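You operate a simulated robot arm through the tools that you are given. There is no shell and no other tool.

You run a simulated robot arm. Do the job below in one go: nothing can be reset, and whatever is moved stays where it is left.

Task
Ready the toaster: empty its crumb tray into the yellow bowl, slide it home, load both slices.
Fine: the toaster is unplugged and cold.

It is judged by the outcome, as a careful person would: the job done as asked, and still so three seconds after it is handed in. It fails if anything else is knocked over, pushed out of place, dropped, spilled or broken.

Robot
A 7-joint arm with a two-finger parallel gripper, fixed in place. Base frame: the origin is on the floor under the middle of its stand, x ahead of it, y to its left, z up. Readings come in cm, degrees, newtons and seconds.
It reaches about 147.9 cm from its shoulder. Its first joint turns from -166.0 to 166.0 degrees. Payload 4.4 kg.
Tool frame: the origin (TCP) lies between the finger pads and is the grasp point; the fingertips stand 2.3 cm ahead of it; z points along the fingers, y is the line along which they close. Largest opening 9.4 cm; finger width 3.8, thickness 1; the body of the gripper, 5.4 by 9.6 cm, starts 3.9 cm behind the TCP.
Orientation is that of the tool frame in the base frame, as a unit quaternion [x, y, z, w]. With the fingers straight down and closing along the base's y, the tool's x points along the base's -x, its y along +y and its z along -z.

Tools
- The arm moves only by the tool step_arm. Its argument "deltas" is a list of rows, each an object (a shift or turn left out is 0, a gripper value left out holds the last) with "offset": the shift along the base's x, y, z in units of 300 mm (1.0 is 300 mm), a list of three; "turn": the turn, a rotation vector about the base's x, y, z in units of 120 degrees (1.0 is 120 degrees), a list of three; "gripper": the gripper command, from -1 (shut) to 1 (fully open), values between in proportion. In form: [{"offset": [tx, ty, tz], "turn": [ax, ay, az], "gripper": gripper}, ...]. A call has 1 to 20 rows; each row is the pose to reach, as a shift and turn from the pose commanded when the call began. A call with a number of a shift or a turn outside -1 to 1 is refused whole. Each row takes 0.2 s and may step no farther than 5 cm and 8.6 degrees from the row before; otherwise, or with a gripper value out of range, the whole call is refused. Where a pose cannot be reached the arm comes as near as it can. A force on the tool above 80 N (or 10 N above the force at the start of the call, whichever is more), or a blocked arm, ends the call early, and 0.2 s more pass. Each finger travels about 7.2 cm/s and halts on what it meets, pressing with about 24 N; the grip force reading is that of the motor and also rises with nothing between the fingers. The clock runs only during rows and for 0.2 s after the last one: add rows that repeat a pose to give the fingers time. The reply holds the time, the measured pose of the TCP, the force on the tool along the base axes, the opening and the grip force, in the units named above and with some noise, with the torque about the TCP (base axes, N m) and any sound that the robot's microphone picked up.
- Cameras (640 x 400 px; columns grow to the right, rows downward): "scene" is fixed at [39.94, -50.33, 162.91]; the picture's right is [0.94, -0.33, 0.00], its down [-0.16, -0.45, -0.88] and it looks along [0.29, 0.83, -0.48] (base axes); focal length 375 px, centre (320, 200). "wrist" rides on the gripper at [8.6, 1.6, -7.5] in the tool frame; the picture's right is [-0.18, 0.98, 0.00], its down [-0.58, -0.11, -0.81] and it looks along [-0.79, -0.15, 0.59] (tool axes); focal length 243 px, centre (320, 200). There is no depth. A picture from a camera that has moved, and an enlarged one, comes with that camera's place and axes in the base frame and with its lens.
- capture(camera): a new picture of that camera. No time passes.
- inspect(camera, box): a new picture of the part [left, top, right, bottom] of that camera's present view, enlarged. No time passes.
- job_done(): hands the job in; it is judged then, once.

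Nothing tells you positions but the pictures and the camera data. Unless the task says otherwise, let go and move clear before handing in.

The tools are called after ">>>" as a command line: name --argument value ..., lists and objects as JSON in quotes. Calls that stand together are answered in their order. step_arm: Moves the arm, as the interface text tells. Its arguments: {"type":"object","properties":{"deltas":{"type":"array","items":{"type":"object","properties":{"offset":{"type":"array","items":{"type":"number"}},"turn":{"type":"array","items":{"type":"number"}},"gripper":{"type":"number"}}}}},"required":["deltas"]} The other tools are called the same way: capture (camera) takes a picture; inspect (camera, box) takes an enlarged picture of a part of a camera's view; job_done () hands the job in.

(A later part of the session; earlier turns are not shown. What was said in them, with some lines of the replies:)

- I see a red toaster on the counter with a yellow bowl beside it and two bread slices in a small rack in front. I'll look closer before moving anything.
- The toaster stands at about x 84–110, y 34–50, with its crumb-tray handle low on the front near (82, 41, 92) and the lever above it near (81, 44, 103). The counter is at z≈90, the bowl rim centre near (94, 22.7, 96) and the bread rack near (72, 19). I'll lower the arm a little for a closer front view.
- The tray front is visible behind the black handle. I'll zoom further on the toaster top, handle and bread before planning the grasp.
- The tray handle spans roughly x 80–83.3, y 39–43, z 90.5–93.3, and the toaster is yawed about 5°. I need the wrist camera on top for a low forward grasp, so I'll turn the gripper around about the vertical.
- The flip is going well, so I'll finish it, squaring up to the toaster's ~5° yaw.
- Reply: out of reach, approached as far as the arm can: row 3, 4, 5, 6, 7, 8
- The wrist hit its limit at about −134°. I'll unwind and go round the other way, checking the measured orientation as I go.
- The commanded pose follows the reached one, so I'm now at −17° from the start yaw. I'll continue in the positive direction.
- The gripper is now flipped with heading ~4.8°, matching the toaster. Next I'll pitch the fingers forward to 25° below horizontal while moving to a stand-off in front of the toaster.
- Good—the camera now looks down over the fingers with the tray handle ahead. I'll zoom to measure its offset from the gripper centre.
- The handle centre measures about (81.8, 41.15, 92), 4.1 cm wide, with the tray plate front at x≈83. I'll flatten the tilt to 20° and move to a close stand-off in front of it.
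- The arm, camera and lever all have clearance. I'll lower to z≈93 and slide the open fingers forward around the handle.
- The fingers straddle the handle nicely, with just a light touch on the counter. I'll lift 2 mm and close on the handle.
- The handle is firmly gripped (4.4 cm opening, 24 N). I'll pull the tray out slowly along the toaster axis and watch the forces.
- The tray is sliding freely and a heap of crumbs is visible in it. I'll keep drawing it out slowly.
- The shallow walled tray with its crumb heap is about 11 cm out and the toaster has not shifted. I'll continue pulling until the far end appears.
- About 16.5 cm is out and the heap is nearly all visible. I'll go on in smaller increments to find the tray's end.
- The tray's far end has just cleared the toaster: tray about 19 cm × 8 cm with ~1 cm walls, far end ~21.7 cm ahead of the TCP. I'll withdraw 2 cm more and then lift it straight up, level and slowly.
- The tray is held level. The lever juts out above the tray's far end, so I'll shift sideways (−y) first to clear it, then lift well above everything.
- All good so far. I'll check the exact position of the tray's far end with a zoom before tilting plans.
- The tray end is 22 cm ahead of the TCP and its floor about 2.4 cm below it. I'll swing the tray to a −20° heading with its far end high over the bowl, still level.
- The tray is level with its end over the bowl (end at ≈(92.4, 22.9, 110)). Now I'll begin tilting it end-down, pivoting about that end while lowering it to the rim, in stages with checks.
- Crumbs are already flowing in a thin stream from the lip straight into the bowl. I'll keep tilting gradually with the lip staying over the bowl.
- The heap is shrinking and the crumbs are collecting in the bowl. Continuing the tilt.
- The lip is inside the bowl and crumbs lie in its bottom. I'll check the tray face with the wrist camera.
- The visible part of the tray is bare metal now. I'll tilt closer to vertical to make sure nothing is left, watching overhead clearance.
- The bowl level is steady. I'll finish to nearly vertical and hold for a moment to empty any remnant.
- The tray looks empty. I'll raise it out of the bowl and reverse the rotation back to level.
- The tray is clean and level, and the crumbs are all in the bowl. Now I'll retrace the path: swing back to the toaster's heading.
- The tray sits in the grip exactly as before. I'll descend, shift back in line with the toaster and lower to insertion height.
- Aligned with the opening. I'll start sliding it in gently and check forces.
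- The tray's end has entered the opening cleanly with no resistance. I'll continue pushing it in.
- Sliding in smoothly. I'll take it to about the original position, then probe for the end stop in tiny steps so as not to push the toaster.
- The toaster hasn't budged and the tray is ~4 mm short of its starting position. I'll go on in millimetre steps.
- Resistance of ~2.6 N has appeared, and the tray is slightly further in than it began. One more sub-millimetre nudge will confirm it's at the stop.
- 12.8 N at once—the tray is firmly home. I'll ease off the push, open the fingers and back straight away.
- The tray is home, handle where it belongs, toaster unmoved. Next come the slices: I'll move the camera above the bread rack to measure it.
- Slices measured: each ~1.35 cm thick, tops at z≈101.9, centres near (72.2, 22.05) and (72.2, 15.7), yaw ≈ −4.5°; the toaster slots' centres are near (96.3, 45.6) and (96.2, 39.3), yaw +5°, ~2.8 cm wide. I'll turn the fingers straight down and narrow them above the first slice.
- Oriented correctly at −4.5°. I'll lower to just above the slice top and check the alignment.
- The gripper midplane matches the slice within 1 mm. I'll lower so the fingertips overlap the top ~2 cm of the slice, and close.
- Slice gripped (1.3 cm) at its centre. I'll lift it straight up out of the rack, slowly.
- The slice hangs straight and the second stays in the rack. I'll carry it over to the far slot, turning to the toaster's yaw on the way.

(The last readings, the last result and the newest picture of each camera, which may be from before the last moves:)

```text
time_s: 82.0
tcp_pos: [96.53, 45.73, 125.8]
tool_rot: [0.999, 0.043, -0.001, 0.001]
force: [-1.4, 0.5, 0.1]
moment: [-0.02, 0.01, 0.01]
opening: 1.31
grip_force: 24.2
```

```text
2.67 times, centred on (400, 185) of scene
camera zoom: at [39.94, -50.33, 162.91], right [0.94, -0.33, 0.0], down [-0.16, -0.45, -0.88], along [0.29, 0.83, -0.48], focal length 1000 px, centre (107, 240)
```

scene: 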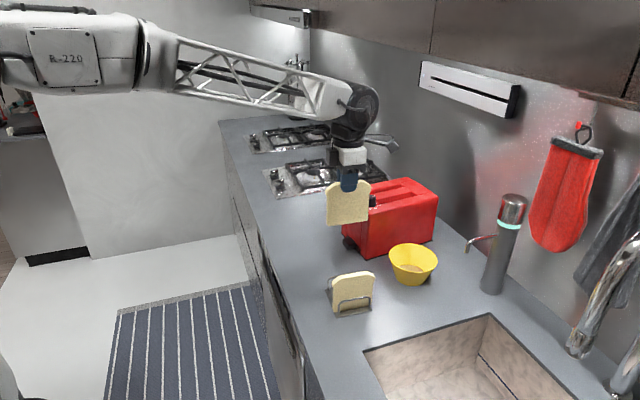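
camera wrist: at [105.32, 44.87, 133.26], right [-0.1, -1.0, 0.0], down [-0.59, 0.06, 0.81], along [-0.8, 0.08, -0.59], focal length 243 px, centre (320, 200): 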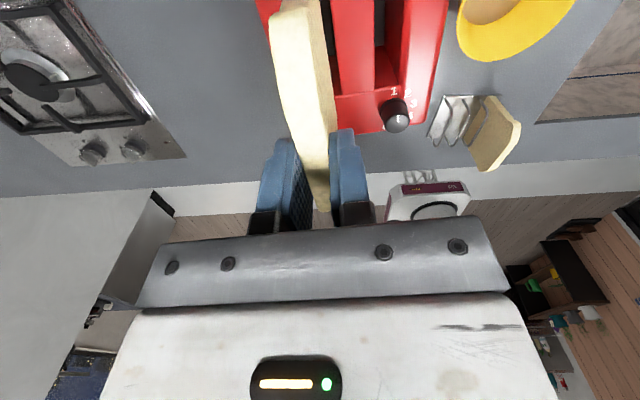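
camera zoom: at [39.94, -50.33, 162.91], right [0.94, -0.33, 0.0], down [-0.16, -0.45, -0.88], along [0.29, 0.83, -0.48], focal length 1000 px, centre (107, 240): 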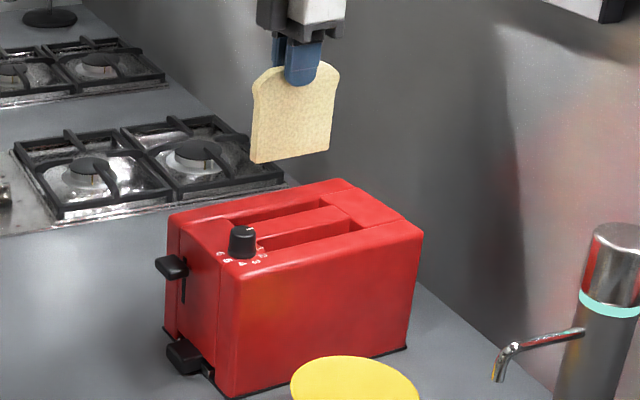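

Over the far slot. I'll lower until the slice bottom is about a centimetre above the toaster and verify alignment.

>>> step_arm --deltas '[{"offset": [0, 0, -0.05]}, {"offset": [0, 0, -0.12]}, {"offset": [0, 0, -0.18]}, {"offset": [0, 0, -0.205]}, {"offset": [0, 0, -0.205]}]'

>>> inspect --camera "wrist" --box '[220, 0, 440, 160]'

>>> inspect --camera "scene" --box '[350, 140, 450, 220]'

```text
time_s: 83.2
tcp_pos: [96.32, 45.81, 119.44]
tool_rot: [0.999, 0.043, 0.0, 0.001]
force: [-0.5, 0.2, 0.6]
moment: [-0.01, 0.0, 0.01]
opening: 1.33
grip_force: 24.5
```

```text
2.50 times, centred on (330, 80) of wrist
camera zoom: at [105.19, 44.83, 126.96], right [-0.1, -1.0, 0.0], down [-0.59, 0.06, 0.81], along [-0.8, 0.08, -0.59], focal length 606 px, centre (295, 500)
```

zoom: 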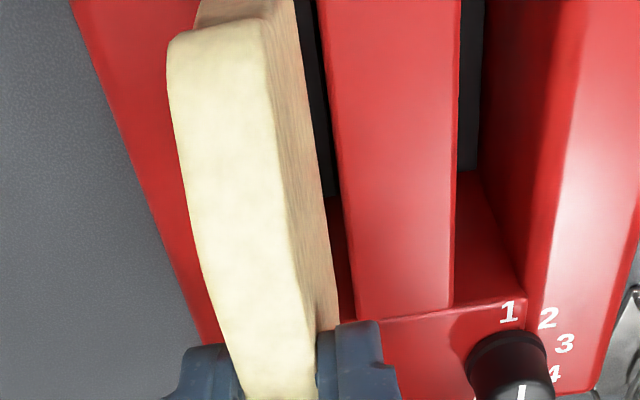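

```text
5.00 times, centred on (400, 180) of scene
camera zoom: at [39.94, -50.33, 162.91], right [0.94, -0.33, 0.0], down [-0.16, -0.45, -0.88], along [0.29, 0.83, -0.48], focal length 1876 px, centre (-80, 300)
```

zoom: 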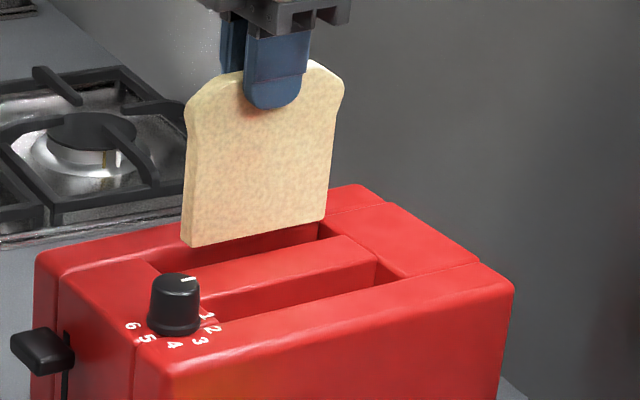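

The slice's midplane sits in the middle of the slot (slot spans y≈44.45–47.1 there; slice 45.1–46.5). I'll lower it in slowly, checking force.

>>> step_arm --deltas '[{"offset": [0.003, 0, -0.02]}, {"offset": [0.005, 0, -0.05]}, {"offset": [0.005, 0, -0.08]}, {"offset": [0.005, 0, -0.11]}, {"offset": [0.005, 0, -0.14]}, {"offset": [0.005, 0, -0.16]}, {"offset": [0.005, 0, -0.16]}]'

>>> inspect --camera "wrist" --box '[220, 0, 440, 160]'

>>> inspect --camera "scene" --box '[350, 140, 450, 220]'

```text
time_s: 84.8
tcp_pos: [96.6, 45.72, 114.73]
tool_rot: [0.999, 0.043, 0.0, 0.001]
force: [0.1, 0.5, -1.1]
moment: [0.01, 0.01, -0.05]
opening: 1.3
grip_force: 23.8
```

```text
2.50 times, centred on (330, 80) of wrist
camera zoom: at [105.31, 44.82, 122.19], right [-0.1, -1.0, 0.0], down [-0.59, 0.06, 0.81], along [-0.8, 0.08, -0.59], focal length 606 px, centre (295, 500)
```

zoom: 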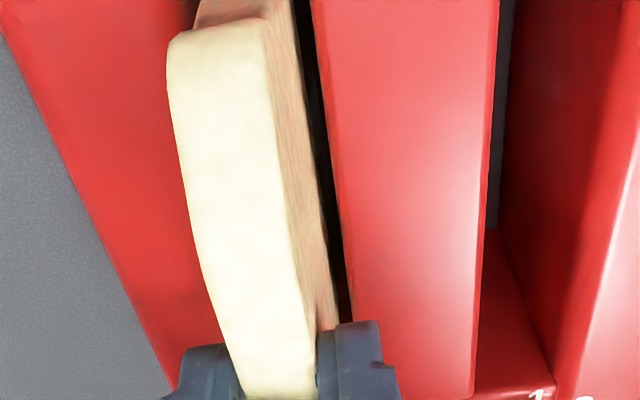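

```text
5.00 times, centred on (400, 180) of scene
camera zoom: at [39.94, -50.33, 162.91], right [0.94, -0.33, 0.0], down [-0.16, -0.45, -0.88], along [0.29, 0.83, -0.48], focal length 1876 px, centre (-80, 300)
```

zoom: 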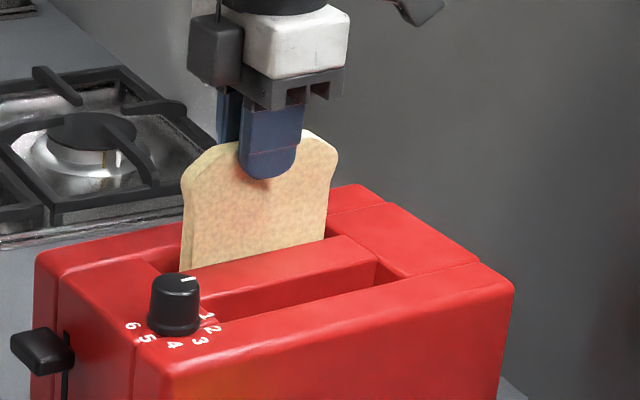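

The slice is entering cleanly. Continuing down in small steps, watching for contact.

>>> step_arm --deltas '[{"offset": [0, 0, -0.025]}, {"offset": [0, 0, -0.05]}, {"offset": [0, 0, -0.075]}, {"offset": [0, 0, -0.09]}, {"offset": [0, 0, -0.09]}]'

>>> step_arm --deltas '[{"offset": [0, 0, -0.017]}, {"offset": [0, 0, -0.034]}, {"offset": [0, 0, -0.05]}, {"offset": [0, 0, -0.05]}]'

>>> inspect --camera "scene" --box '[350, 140, 450, 220]'

>>> inspect --camera "wrist" --box '[220, 0, 440, 160]'

```text
time_s: 86.0
tcp_pos: [96.58, 45.63, 111.92]
tool_rot: [0.999, 0.044, 0.0, 0.001]
force: [0.1, -1.3, 0.0]
moment: [-0.03, 0.01, 0.02]
opening: 1.31
grip_force: 24.0
```

```text
time_s: 87.0
tcp_pos: [96.41, 45.71, 110.41]
tool_rot: [0.999, 0.044, 0.0, 0.001]
force: [0.4, 0.4, -0.2]
moment: [0.0, -0.02, 0.02]
opening: 1.31
grip_force: 24.4
```

```text
5.00 times, centred on (400, 180) of scene
camera zoom: at [39.94, -50.33, 162.91], right [0.94, -0.33, 0.0], down [-0.16, -0.45, -0.88], along [0.29, 0.83, -0.48], focal length 1876 px, centre (-80, 300)
```

zoom: 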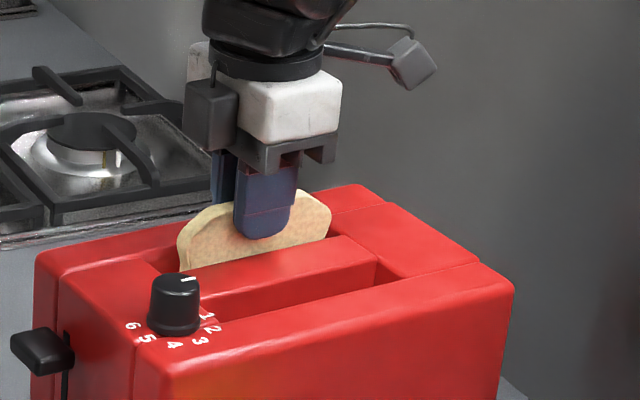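

```text
2.50 times, centred on (330, 80) of wrist
camera zoom: at [105.29, 44.74, 117.99], right [-0.1, -1.0, 0.0], down [-0.59, 0.06, 0.81], along [-0.8, 0.08, -0.59], focal length 606 px, centre (295, 500)
```

zoom: 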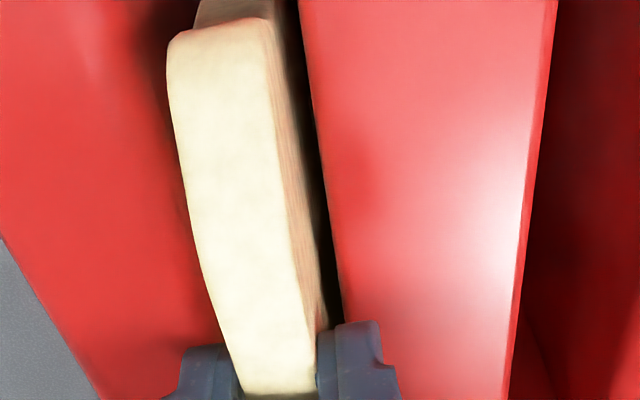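

No contact with the bottom yet and the fingertips are about 1 cm above the toaster. I'll go down a little more and then open just slightly so the slice settles, guided between the fingers.

>>> step_arm --deltas '[{"offset": [0, 0, -0.01]}, {"offset": [0, 0, -0.02]}, {"offset": [0, 0, -0.02]}]'

>>> step_arm --deltas '[{"gripper": -0.6}, {"gripper": -0.55}, {"gripper": -0.5}, {"gripper": -0.5}, {"gripper": -0.5}]'

>>> inspect --camera "scene" --box '[350, 140, 450, 220]'

>>> capture --camera "wrist"

```text
time_s: 87.8
tcp_pos: [96.62, 45.67, 109.91]
tool_rot: [0.999, 0.044, 0.001, 0.001]
force: [0.7, -0.7, 0.3]
moment: [0.0, -0.03, -0.02]
opening: 1.3
grip_force: 24.3
```

```text
time_s: 89.0
tcp_pos: [96.53, 45.62, 109.96]
tool_rot: [0.999, 0.044, 0.0, 0.001]
force: [0.1, 0.5, 0.0]
moment: [-0.04, -0.01, -0.02]
opening: 2.32
grip_force: 0.0
```

```text
5.00 times, centred on (400, 180) of scene
camera zoom: at [39.94, -50.33, 162.91], right [0.94, -0.33, 0.0], down [-0.16, -0.45, -0.88], along [0.29, 0.83, -0.48], focal length 1876 px, centre (-80, 300)
```

zoom: 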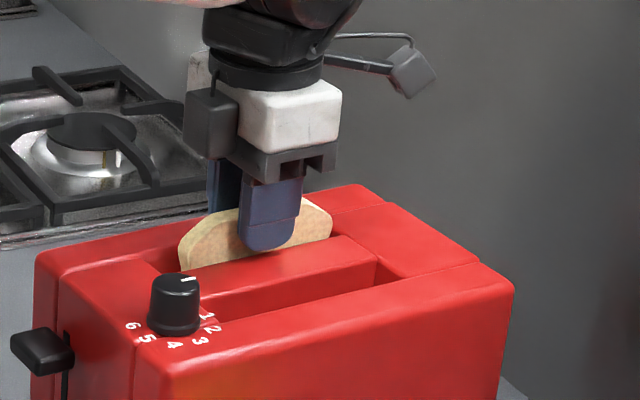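

```text
taken
camera wrist: at [105.32, 44.7, 117.4], right [-0.1, -1.0, 0.0], down [-0.59, 0.06, 0.81], along [-0.8, 0.08, -0.59], focal length 243 px, centre (320, 200)
```

wrist: 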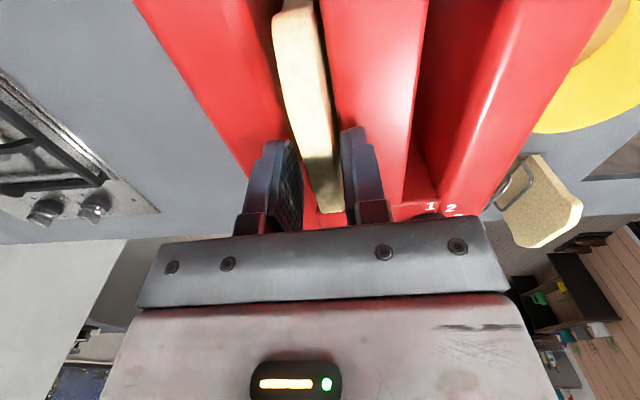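

The slice has settled in the far slot. I'll open a little more and rise straight up.

>>> step_arm --deltas '[{"gripper": -0.2}, {"gripper": -0.2}, {"offset": [0, 0, 0.03]}, {"offset": [0, 0, 0.09]}, {"offset": [0, 0, 0.18]}, {"offset": [0, 0, 0.3]}, {"offset": [0, 0, 0.42]}, {"offset": [0, 0, 0.5]}, {"offset": [0, 0, 0.5]}]'

>>> inspect --camera "scene" --box '[330, 140, 470, 260]'

>>> capture --camera "wrist"

```text
time_s: 91.0
tcp_pos: [96.63, 45.84, 124.96]
tool_rot: [0.999, 0.043, 0.0, 0.001]
force: [0.9, 0.3, -1.1]
moment: [-0.03, 0.04, 0.0]
opening: 3.76
grip_force: 0.1
```

```text
3.33 times, centred on (400, 200) of scene
camera zoom: at [39.94, -50.33, 162.91], right [0.94, -0.33, 0.0], down [-0.16, -0.45, -0.88], along [0.29, 0.83, -0.48], focal length 1251 px, centre (53, 200)
```

zoom: 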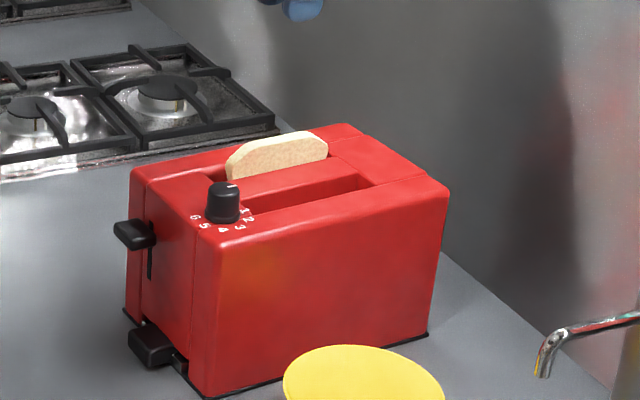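

```text
taken
camera wrist: at [105.26, 44.77, 132.41], right [-0.1, -1.0, 0.0], down [-0.59, 0.06, 0.81], along [-0.8, 0.08, -0.59], focal length 243 px, centre (320, 200)
```

wrist: 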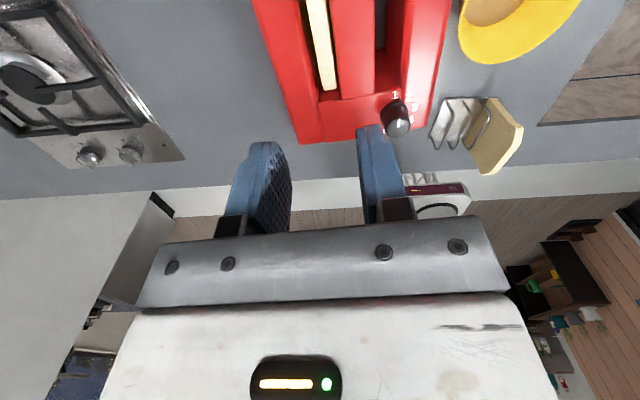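

First slice is in its slot, standing upright, toaster unmoved. Now back to the rack for the second slice.

>>> step_arm --deltas '[{"offset": [-0.0242, -0.0297, 0], "turn": [0, 0, -0.0024], "gripper": 0.064}, {"offset": [-0.0808, -0.099, 0], "turn": [0, 0, -0.0079]}, {"offset": [-0.1616, -0.198, 0], "turn": [0, 0, -0.0158]}, {"offset": [-0.2505, -0.3069, 0], "turn": [0, 0, -0.0246]}, {"offset": [-0.3394, -0.4158, 0], "turn": [0, 0, -0.0333]}, {"offset": [-0.4282, -0.5247, 0], "turn": [0, 0, -0.042]}, {"offset": [-0.5171, -0.6336, 0], "turn": [0, 0, -0.0507]}, {"offset": [-0.606, -0.7425, 0], "turn": [0, 0, -0.0594]}, {"offset": [-0.6868, -0.8415, 0], "turn": [0, 0, -0.0673]}, {"offset": [-0.7595, -0.9306, 0], "turn": [0, 0, -0.0744]}, {"offset": [-0.8, -0.98, 0], "turn": [0, 0, -0.0784]}, {"offset": [-0.808, -0.99, 0], "turn": [0, 0, -0.0792]}, {"offset": [-0.808, -0.99, 0], "turn": [0, 0, -0.0792]}]'

>>> capture --camera "wrist"

>>> inspect --camera "scene" --box '[310, 180, 410, 320]'

```text
time_s: 93.8
tcp_pos: [72.28, 15.96, 124.91]
tool_rot: [0.999, -0.04, 0.0, 0.001]
force: [0.3, 0.4, 0.8]
moment: [0.01, -0.01, 0.01]
opening: 5.0
grip_force: 0.0
```

```text
taken
camera wrist: at [80.72, 13.54, 132.44], right [-0.26, -0.97, 0.0], down [-0.57, 0.16, 0.81], along [-0.78, 0.21, -0.59], focal length 243 px, centre (320, 200)
```

wrist: 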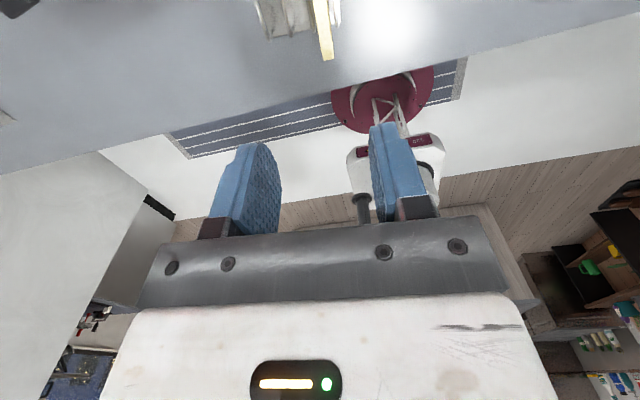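

```text
2.86 times, centred on (360, 250) of scene
camera zoom: at [39.94, -50.33, 162.91], right [0.94, -0.33, 0.0], down [-0.16, -0.45, -0.88], along [0.29, 0.83, -0.48], focal length 1072 px, centre (206, 57)
```

zoom: 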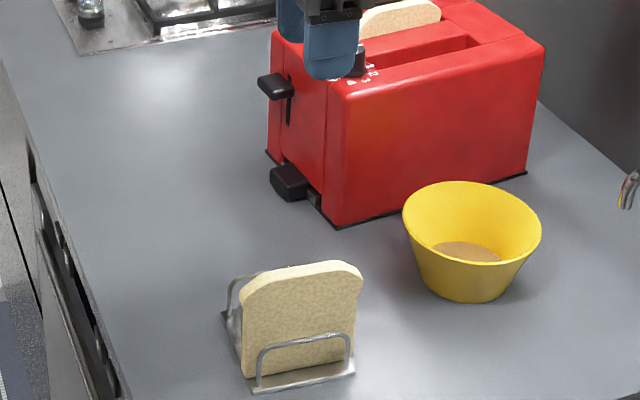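

Descending to just above the second slice to check alignment.

>>> step_arm --deltas '[{"offset": [0, -0.005, -0.1]}, {"offset": [0, -0.005, -0.23]}, {"offset": [0, -0.005, -0.37]}, {"offset": [0, -0.005, -0.5]}, {"offset": [0, -0.005, -0.59]}, {"offset": [0, -0.005, -0.633]}, {"offset": [0, -0.005, -0.633]}]'

>>> inspect --camera "wrist" --box '[270, 0, 400, 180]'

>>> inspect --camera "scene" --box '[310, 220, 400, 320]'

```text
time_s: 95.4
tcp_pos: [72.3, 15.78, 105.81]
tool_rot: [0.999, -0.039, 0.0, 0.0]
force: [0.0, 0.1, 0.4]
moment: [0.0, 0.0, -0.04]
opening: 5.01
grip_force: 0.0
```

```text
2.22 times, centred on (335, 90) of wrist
camera zoom: at [80.75, 13.45, 113.25], right [-0.26, -0.97, 0.0], down [-0.57, 0.16, 0.81], along [-0.78, 0.21, -0.59], focal length 539 px, centre (287, 444)
```

zoom: 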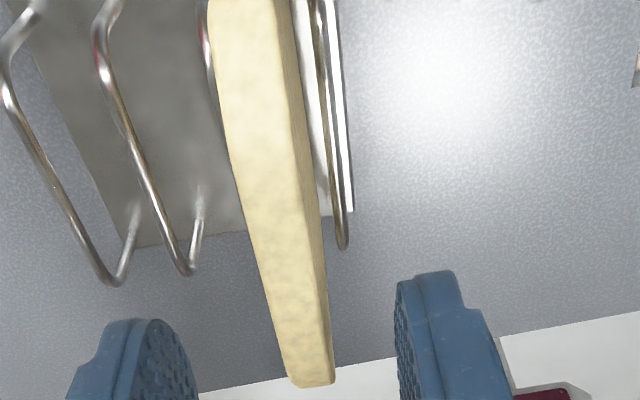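

```text
4.00 times, centred on (355, 270) of scene
camera zoom: at [39.94, -50.33, 162.91], right [0.94, -0.33, 0.0], down [-0.16, -0.45, -0.88], along [0.29, 0.83, -0.48], focal length 1501 px, centre (180, -80)
```

zoom: 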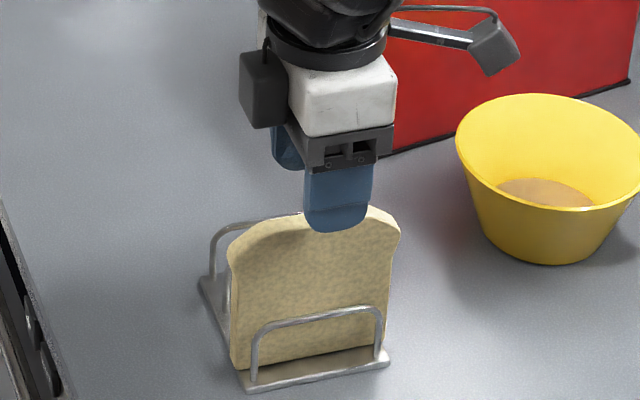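

The slice is ~1 mm toward −y and its centre ~5 mm nearer; I'll correct that, descend, and grip.

>>> step_arm --deltas '[{"offset": [-0.01, -0.004, 0]}, {"offset": [-0.0167, -0.004, -0.03]}, {"offset": [-0.0167, -0.004, -0.07]}, {"offset": [-0.0167, -0.004, -0.105]}, {"offset": [-0.0167, -0.004, -0.12]}, {"offset": [-0.0167, -0.004, -0.12]}]'

>>> step_arm --deltas '[{"gripper": -1}, {"gripper": -1}, {"gripper": -1}, {"gripper": -1}]'

>>> inspect --camera "scene" --box '[310, 220, 400, 320]'

>>> capture --camera "wrist"

```text
time_s: 96.8
tcp_pos: [71.69, 15.84, 102.32]
tool_rot: [0.999, -0.039, 0.0, 0.001]
force: [0.0, -0.4, 0.5]
moment: [-0.03, 0.01, 0.01]
opening: 4.98
grip_force: 0.1
```

```text
time_s: 97.8
tcp_pos: [71.7, 15.76, 102.34]
tool_rot: [0.999, -0.039, 0.0, 0.001]
force: [1.0, 0.0, 0.8]
moment: [-0.01, -0.02, 0.0]
opening: 1.28
grip_force: 24.0
```

```text
4.00 times, centred on (355, 270) of scene
camera zoom: at [39.94, -50.33, 162.91], right [0.94, -0.33, 0.0], down [-0.16, -0.45, -0.88], along [0.29, 0.83, -0.48], focal length 1501 px, centre (180, -80)
```

zoom: 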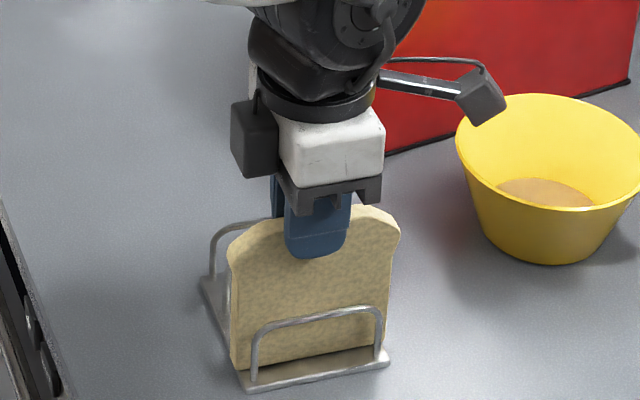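

```text
taken
camera wrist: at [80.25, 13.43, 109.79], right [-0.26, -0.97, 0.0], down [-0.57, 0.16, 0.81], along [-0.78, 0.21, -0.59], focal length 243 px, centre (320, 200)
```

wrist: 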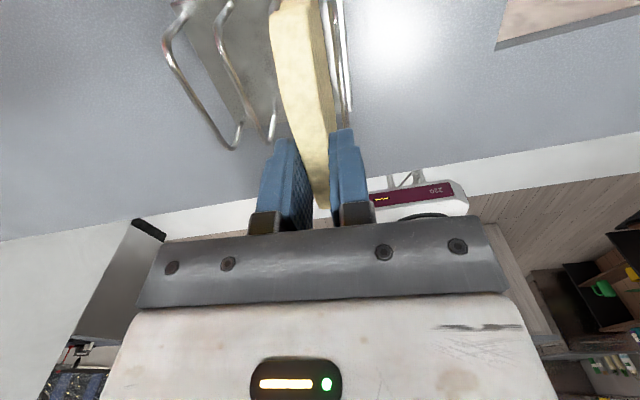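

Gripped at its centre. Lifting slowly straight up.

>>> step_arm --deltas '[{"offset": [0, 0, 0.02]}, {"offset": [0, 0, 0.06]}, {"offset": [0, 0, 0.11]}, {"offset": [0, 0, 0.17]}, {"offset": [0, 0, 0.23]}, {"offset": [0, 0, 0.3]}, {"offset": [0, 0, 0.38]}, {"offset": [0, 0, 0.47]}, {"offset": [0, 0, 0.56]}, {"offset": [0, 0, 0.65]}, {"offset": [0, 0, 0.72]}, {"offset": [0, 0, 0.77]}, {"offset": [0, 0, 0.77]}]'

>>> inspect --camera "scene" --box '[300, 150, 460, 320]'

```text
time_s: 100.6
tcp_pos: [71.79, 15.69, 125.54]
tool_rot: [0.999, -0.04, 0.0, 0.001]
force: [-0.6, -0.2, 0.4]
moment: [0.04, 0.0, -0.01]
opening: 1.3
grip_force: 23.7
```

```text
2.35 times, centred on (380, 235) of scene
camera zoom: at [39.94, -50.33, 162.91], right [0.94, -0.33, 0.0], down [-0.16, -0.45, -0.88], along [0.29, 0.83, -0.48], focal length 883 px, centre (179, 118)
```

zoom: 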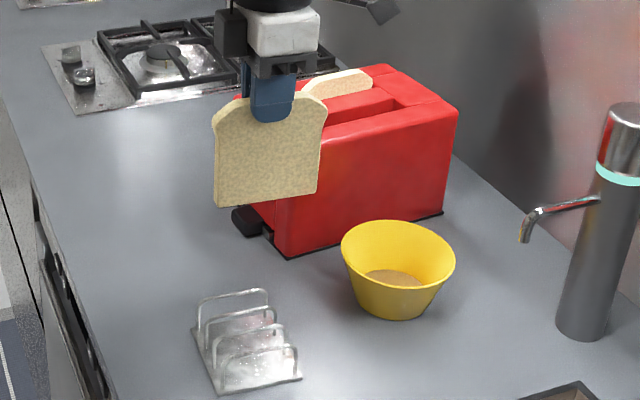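

The rack is empty and undisturbed. Carrying the second slice to the near slot.

>>> step_arm --deltas '[{"offset": [0.0246, 0.0236, 0], "turn": [0, 0, 0.0024]}, {"offset": [0.082, 0.0785, 0], "turn": [0, 0, 0.0079]}, {"offset": [0.1558, 0.1492, 0], "turn": [0, 0, 0.015]}, {"offset": [0.2378, 0.2277, 0], "turn": [0, 0, 0.023]}, {"offset": [0.3198, 0.3062, 0], "turn": [0, 0, 0.0309]}, {"offset": [0.41, 0.3925, 0], "turn": [0, 0, 0.0396]}, {"offset": [0.5002, 0.4789, 0], "turn": [0, 0, 0.0483]}, {"offset": [0.5822, 0.5574, 0], "turn": [0, 0, 0.0562]}, {"offset": [0.6642, 0.6359, 0], "turn": [0, 0, 0.0642]}, {"offset": [0.738, 0.7065, 0], "turn": [0, 0, 0.0713]}, {"offset": [0.7954, 0.7615, 0], "turn": [0, 0, 0.0768]}, {"offset": [0.82, 0.785, 0], "turn": [0, 0, 0.0792]}, {"offset": [0.82, 0.785, 0], "turn": [0, 0, 0.0792]}]'

>>> step_arm --deltas '[{"offset": [0, 0, -0.05]}, {"offset": [0, 0, -0.12]}, {"offset": [0, 0, -0.18]}, {"offset": [0, 0, -0.205]}, {"offset": [0, 0, -0.205]}]'

>>> capture --camera "wrist"

>>> inspect --camera "wrist" --box '[220, 0, 440, 160]'

>>> inspect --camera "scene" --box '[350, 140, 450, 220]'

```text
time_s: 103.4
tcp_pos: [96.39, 39.3, 125.32]
tool_rot: [0.999, 0.043, 0.001, 0.001]
force: [-0.7, -0.7, -0.4]
moment: [0.04, -0.02, -0.03]
opening: 1.3
grip_force: 23.9
```

```text
time_s: 104.6
tcp_pos: [96.43, 39.25, 119.22]
tool_rot: [0.999, 0.044, 0.0, 0.001]
force: [-0.5, -0.5, -1.1]
moment: [0.0, -0.04, -0.02]
opening: 1.27
grip_force: 23.9
```

```text
taken
camera wrist: at [105.2, 38.33, 126.77], right [-0.1, -1.0, 0.0], down [-0.59, 0.06, 0.81], along [-0.8, 0.08, -0.59], focal length 243 px, centre (320, 200)
```

wrist: 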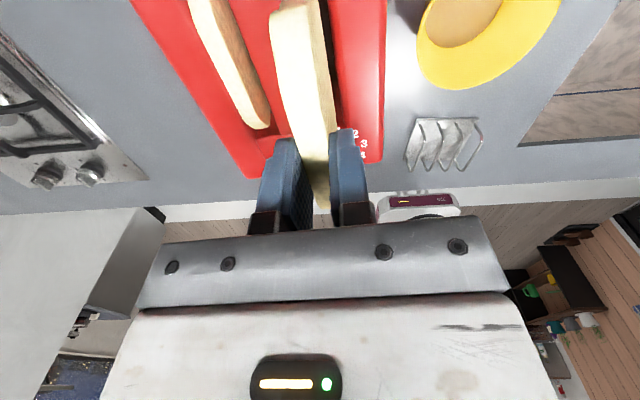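

```text
2.50 times, centred on (330, 80) of wrist
camera zoom: at [105.2, 38.33, 126.77], right [-0.1, -1.0, 0.0], down [-0.59, 0.06, 0.81], along [-0.8, 0.08, -0.59], focal length 606 px, centre (295, 500)
```

zoom: 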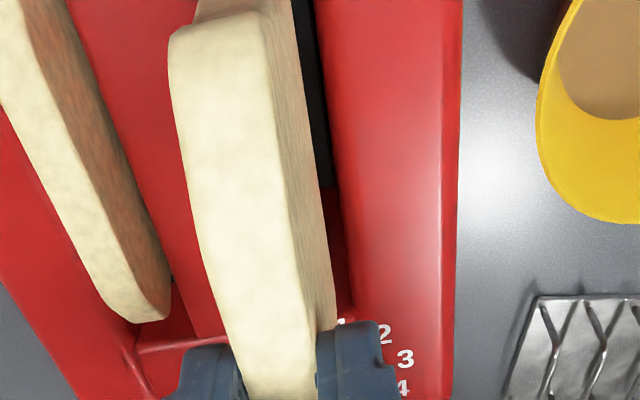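

```text
5.00 times, centred on (400, 180) of scene
camera zoom: at [39.94, -50.33, 162.91], right [0.94, -0.33, 0.0], down [-0.16, -0.45, -0.88], along [0.29, 0.83, -0.48], focal length 1876 px, centre (-80, 300)
```

zoom: 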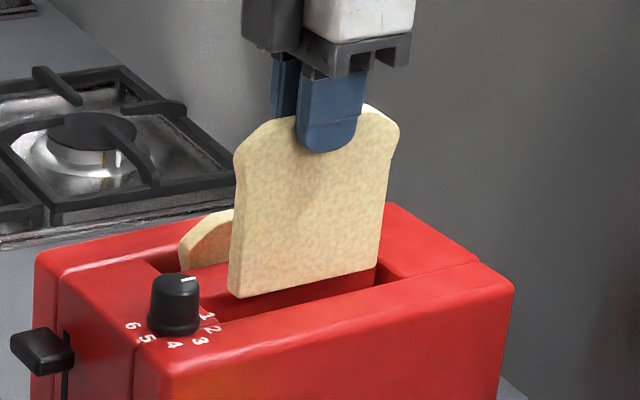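

Aligned: slot near edge y≈38.0, slice from 38.6 to 39.9. I'll shift 1 mm toward centre and lower it in.

>>> step_arm --deltas '[{"offset": [0, 0.003, -0.02]}, {"offset": [0, 0.003, -0.05]}, {"offset": [0, 0.003, -0.08]}, {"offset": [0, 0.003, -0.11]}, {"offset": [0, 0.003, -0.14]}, {"offset": [0, 0.003, -0.16]}, {"offset": [0, 0.003, -0.16]}]'

>>> inspect --camera "wrist" --box '[220, 0, 440, 160]'

>>> inspect --camera "scene" --box '[350, 140, 450, 220]'

```text
time_s: 106.2
tcp_pos: [96.39, 39.44, 114.47]
tool_rot: [0.999, 0.044, 0.0, 0.0]
force: [0.2, -0.7, -0.7]
moment: [0.03, 0.01, 0.0]
opening: 1.3
grip_force: 23.5
```

```text
2.50 times, centred on (330, 80) of wrist
camera zoom: at [105.15, 38.46, 121.88], right [-0.1, -1.0, 0.0], down [-0.59, 0.06, 0.81], along [-0.8, 0.08, -0.59], focal length 606 px, centre (295, 500)
```

zoom: 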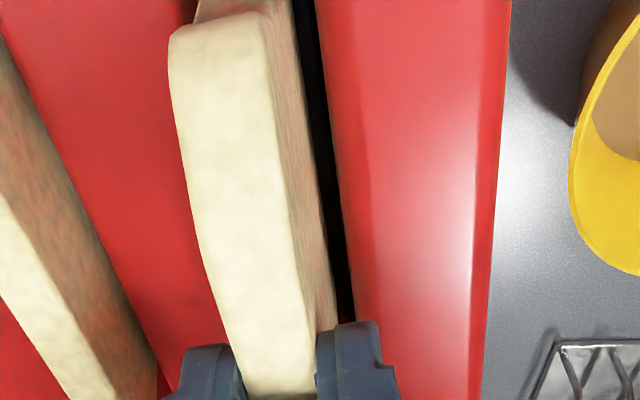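

```text
5.00 times, centred on (400, 180) of scene
camera zoom: at [39.94, -50.33, 162.91], right [0.94, -0.33, 0.0], down [-0.16, -0.45, -0.88], along [0.29, 0.83, -0.48], focal length 1876 px, centre (-80, 300)
```

zoom: 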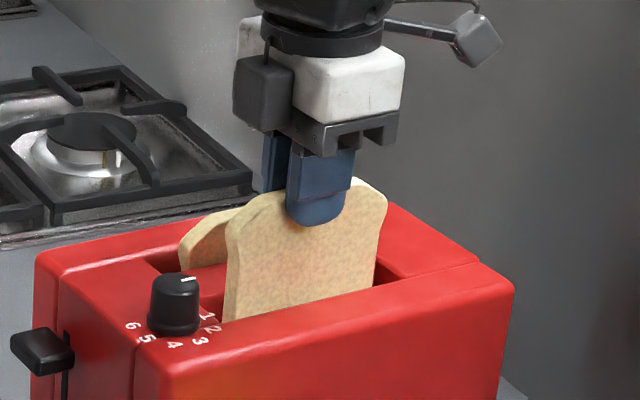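

The second slice is entering cleanly too. Continuing down in small steps.

>>> step_arm --deltas '[{"offset": [0, 0, -0.025]}, {"offset": [0, 0, -0.05]}, {"offset": [0, 0, -0.075]}, {"offset": [0, 0, -0.085]}, {"offset": [0, 0, -0.085]}]'

>>> step_arm --deltas '[{"offset": [0, 0, -0.017]}, {"offset": [0, 0, -0.034]}, {"offset": [0, 0, -0.05]}, {"offset": [0, 0, -0.065]}, {"offset": [0, 0, -0.065]}]'

>>> inspect --camera "scene" --box '[350, 140, 450, 220]'

```text
time_s: 107.4
tcp_pos: [96.34, 39.33, 111.97]
tool_rot: [0.999, 0.044, 0.0, 0.001]
force: [-0.5, 0.0, 0.2]
moment: [0.04, 0.01, -0.01]
opening: 1.27
grip_force: 23.6
```

```text
time_s: 108.6
tcp_pos: [96.29, 39.43, 109.99]
tool_rot: [0.999, 0.044, 0.0, 0.0]
force: [0.3, -0.6, -0.9]
moment: [-0.01, -0.03, -0.01]
opening: 1.3
grip_force: 23.9
```

```text
5.00 times, centred on (400, 180) of scene
camera zoom: at [39.94, -50.33, 162.91], right [0.94, -0.33, 0.0], down [-0.16, -0.45, -0.88], along [0.29, 0.83, -0.48], focal length 1876 px, centre (-80, 300)
```

zoom: 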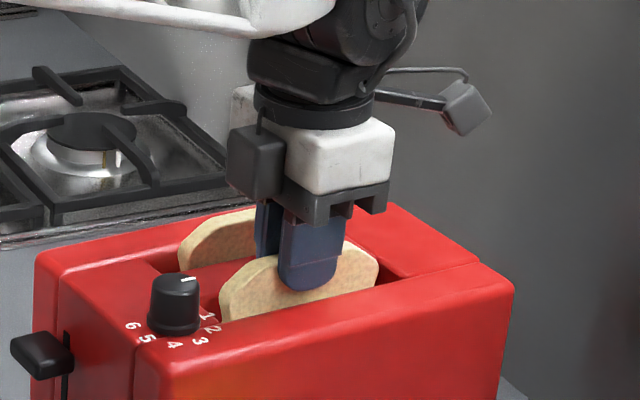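

At the same depth as the first slice, clear of the toaster top. Releasing gently, then opening a little more and rising.

>>> step_arm --deltas '[{"gripper": -0.6}, {"gripper": -0.55}, {"gripper": -0.5}, {"gripper": -0.5}, {"gripper": -0.2}, {"gripper": -0.2}]'

>>> step_arm --deltas '[{"offset": [0, 0, 0.03]}, {"offset": [0, 0, 0.09]}, {"offset": [0, 0, 0.18]}, {"offset": [0, 0, 0.3]}, {"offset": [0, 0, 0.42]}, {"offset": [0, 0, 0.52]}, {"offset": [0, 0, 0.56]}, {"offset": [0, 0, 0.56]}]'

>>> inspect --camera "scene" --box '[330, 140, 470, 260]'

>>> capture --camera "wrist"

>>> capture --camera "scene"

```text
time_s: 110.0
tcp_pos: [96.44, 39.34, 110.06]
tool_rot: [0.999, 0.043, 0.0, 0.001]
force: [1.3, -0.4, 0.7]
moment: [-0.02, -0.02, -0.01]
opening: 3.76
grip_force: 0.0
```

```text
time_s: 111.8
tcp_pos: [96.32, 39.3, 126.73]
tool_rot: [0.999, 0.043, 0.0, 0.0]
force: [0.3, 0.2, 0.4]
moment: [0.0, -0.02, -0.02]
opening: 3.78
grip_force: 0.1
```

```text
3.33 times, centred on (400, 200) of scene
camera zoom: at [39.94, -50.33, 162.91], right [0.94, -0.33, 0.0], down [-0.16, -0.45, -0.88], along [0.29, 0.83, -0.48], focal length 1251 px, centre (53, 200)
```

zoom: 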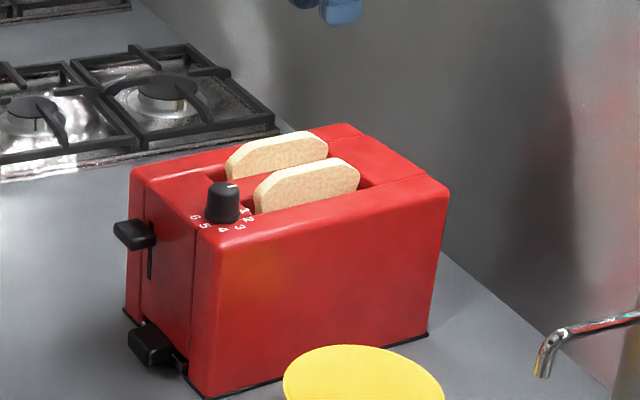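

```text
taken
camera wrist: at [105.18, 38.53, 134.2], right [-0.1, -1.0, 0.0], down [-0.59, 0.06, 0.81], along [-0.8, 0.08, -0.59], focal length 243 px, centre (320, 200)
```

wrist: 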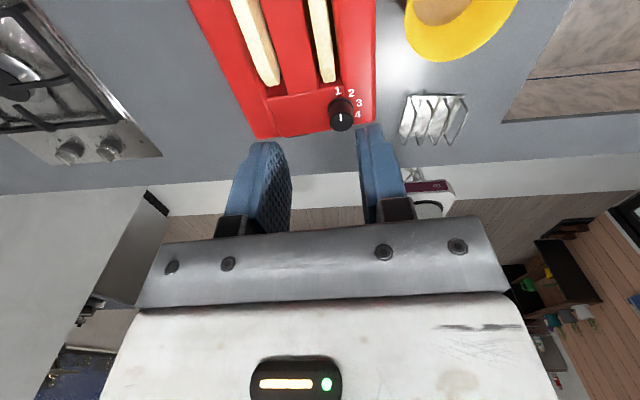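

```text
taken
```

scene: 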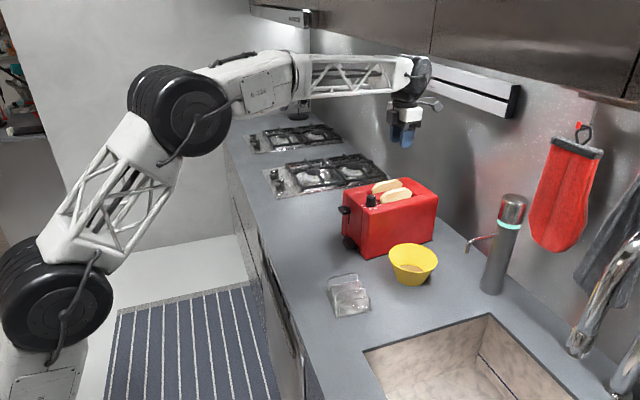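

Both slices are standing in their slots. I'll back the arm away from the counter and do a final check of tray, bowl, rack and counter.

>>> step_arm --deltas '[{"offset": [-0.05, 0, 0.02]}, {"offset": [-0.15, 0, 0.04]}, {"offset": [-0.28, 0, 0.05]}, {"offset": [-0.42, 0, 0.05]}, {"offset": [-0.56, 0, 0.05]}, {"offset": [-0.7, 0, 0.05]}, {"offset": [-0.84, 0, 0.05]}, {"offset": [-0.95, 0, 0.05]}, {"offset": [-1.0, 0, 0.05]}, {"offset": [-1.0, 0, 0.05]}]'

>>> inspect --camera "scene" --box '[310, 160, 470, 260]'

>>> inspect --camera "scene" --box '[310, 225, 470, 325]'

>>> inspect --camera "scene" --box '[335, 220, 391, 260]'

>>> inspect --camera "scene" --box '[200, 100, 540, 400]'

```text
time_s: 114.0
tcp_pos: [66.3, 39.5, 128.44]
tool_rot: [0.999, 0.043, 0.0, 0.001]
force: [-0.6, 0.8, 0.6]
moment: [-0.01, 0.0, 0.02]
opening: 3.77
grip_force: 0.1
```

```text
4.00 times, centred on (390, 210) of scene
camera zoom: at [39.94, -50.33, 162.91], right [0.94, -0.33, 0.0], down [-0.16, -0.45, -0.88], along [0.29, 0.83, -0.48], focal length 1501 px, centre (40, 160)
```

zoom: 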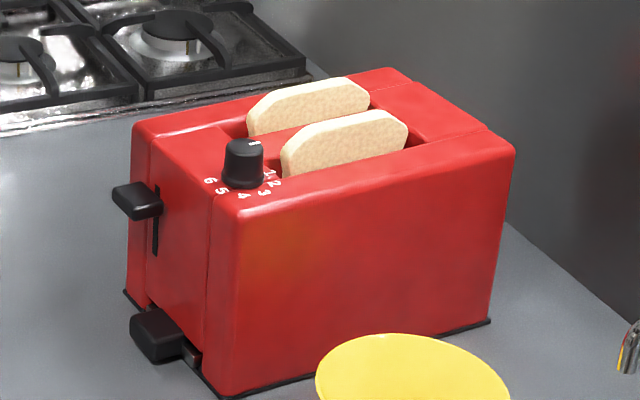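

```text
4.00 times, centred on (390, 275) of scene
camera zoom: at [39.94, -50.33, 162.91], right [0.94, -0.33, 0.0], down [-0.16, -0.45, -0.88], along [0.29, 0.83, -0.48], focal length 1501 px, centre (40, -100)
```

zoom: 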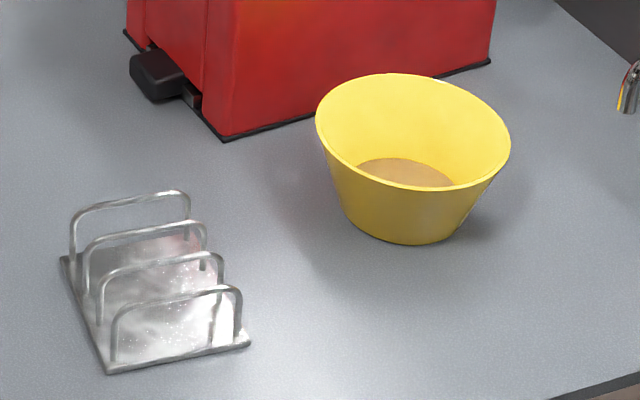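

```text
10.00 times, centred on (363, 240) of scene
camera zoom: at [39.94, -50.33, 162.91], right [0.94, -0.33, 0.0], down [-0.16, -0.45, -0.88], along [0.29, 0.83, -0.48], focal length 3752 px, centre (-110, -200)
```

zoom: 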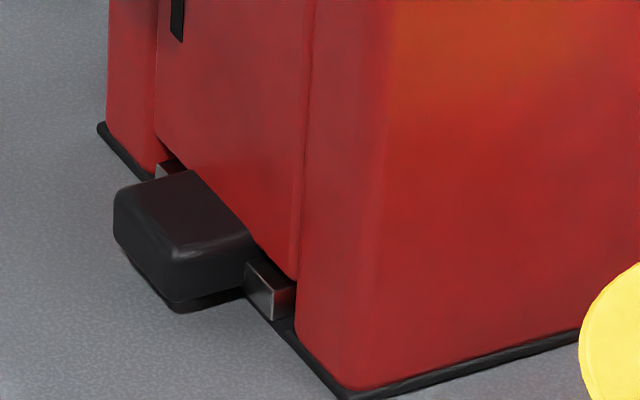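

```text
1.33 times, centred on (370, 250) of scene
camera zoom: at [39.94, -50.33, 162.91], right [0.94, -0.33, 0.0], down [-0.16, -0.45, -0.88], along [0.29, 0.83, -0.48], focal length 500 px, centre (253, 133)
```

zoom: 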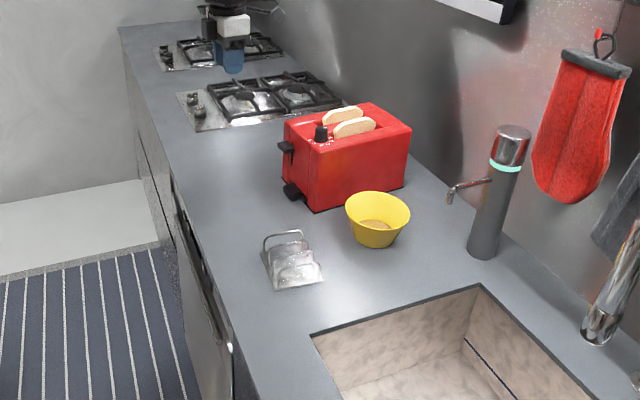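

The crumb tray is empty and pushed home to its stop, and the crumbs are in the yellow bowl with none on the counter. Both slices stand in the toaster slots. The toaster, bowl and rack haven't moved and the arm is clear, so I'm handing the job in.

>>> job_done

```text
The job is handed in.
```

The toaster is ready, and I've handed the job in. My last pictures show:

- **Crumb tray:** I emptied it into the yellow bowl and saw no crumbs on the counter. I then slid the tray back until it met firm resistance, so it now sits slightly further in than where it started.
- **Bread:** both slices stand upright in the slots, with about 2 cm showing above the top. The lever is still up, since you didn't ask for it to be pressed.
- **Everything else:** the toaster, bowl and empty bread rack are where they were, and the arm is clear of them.
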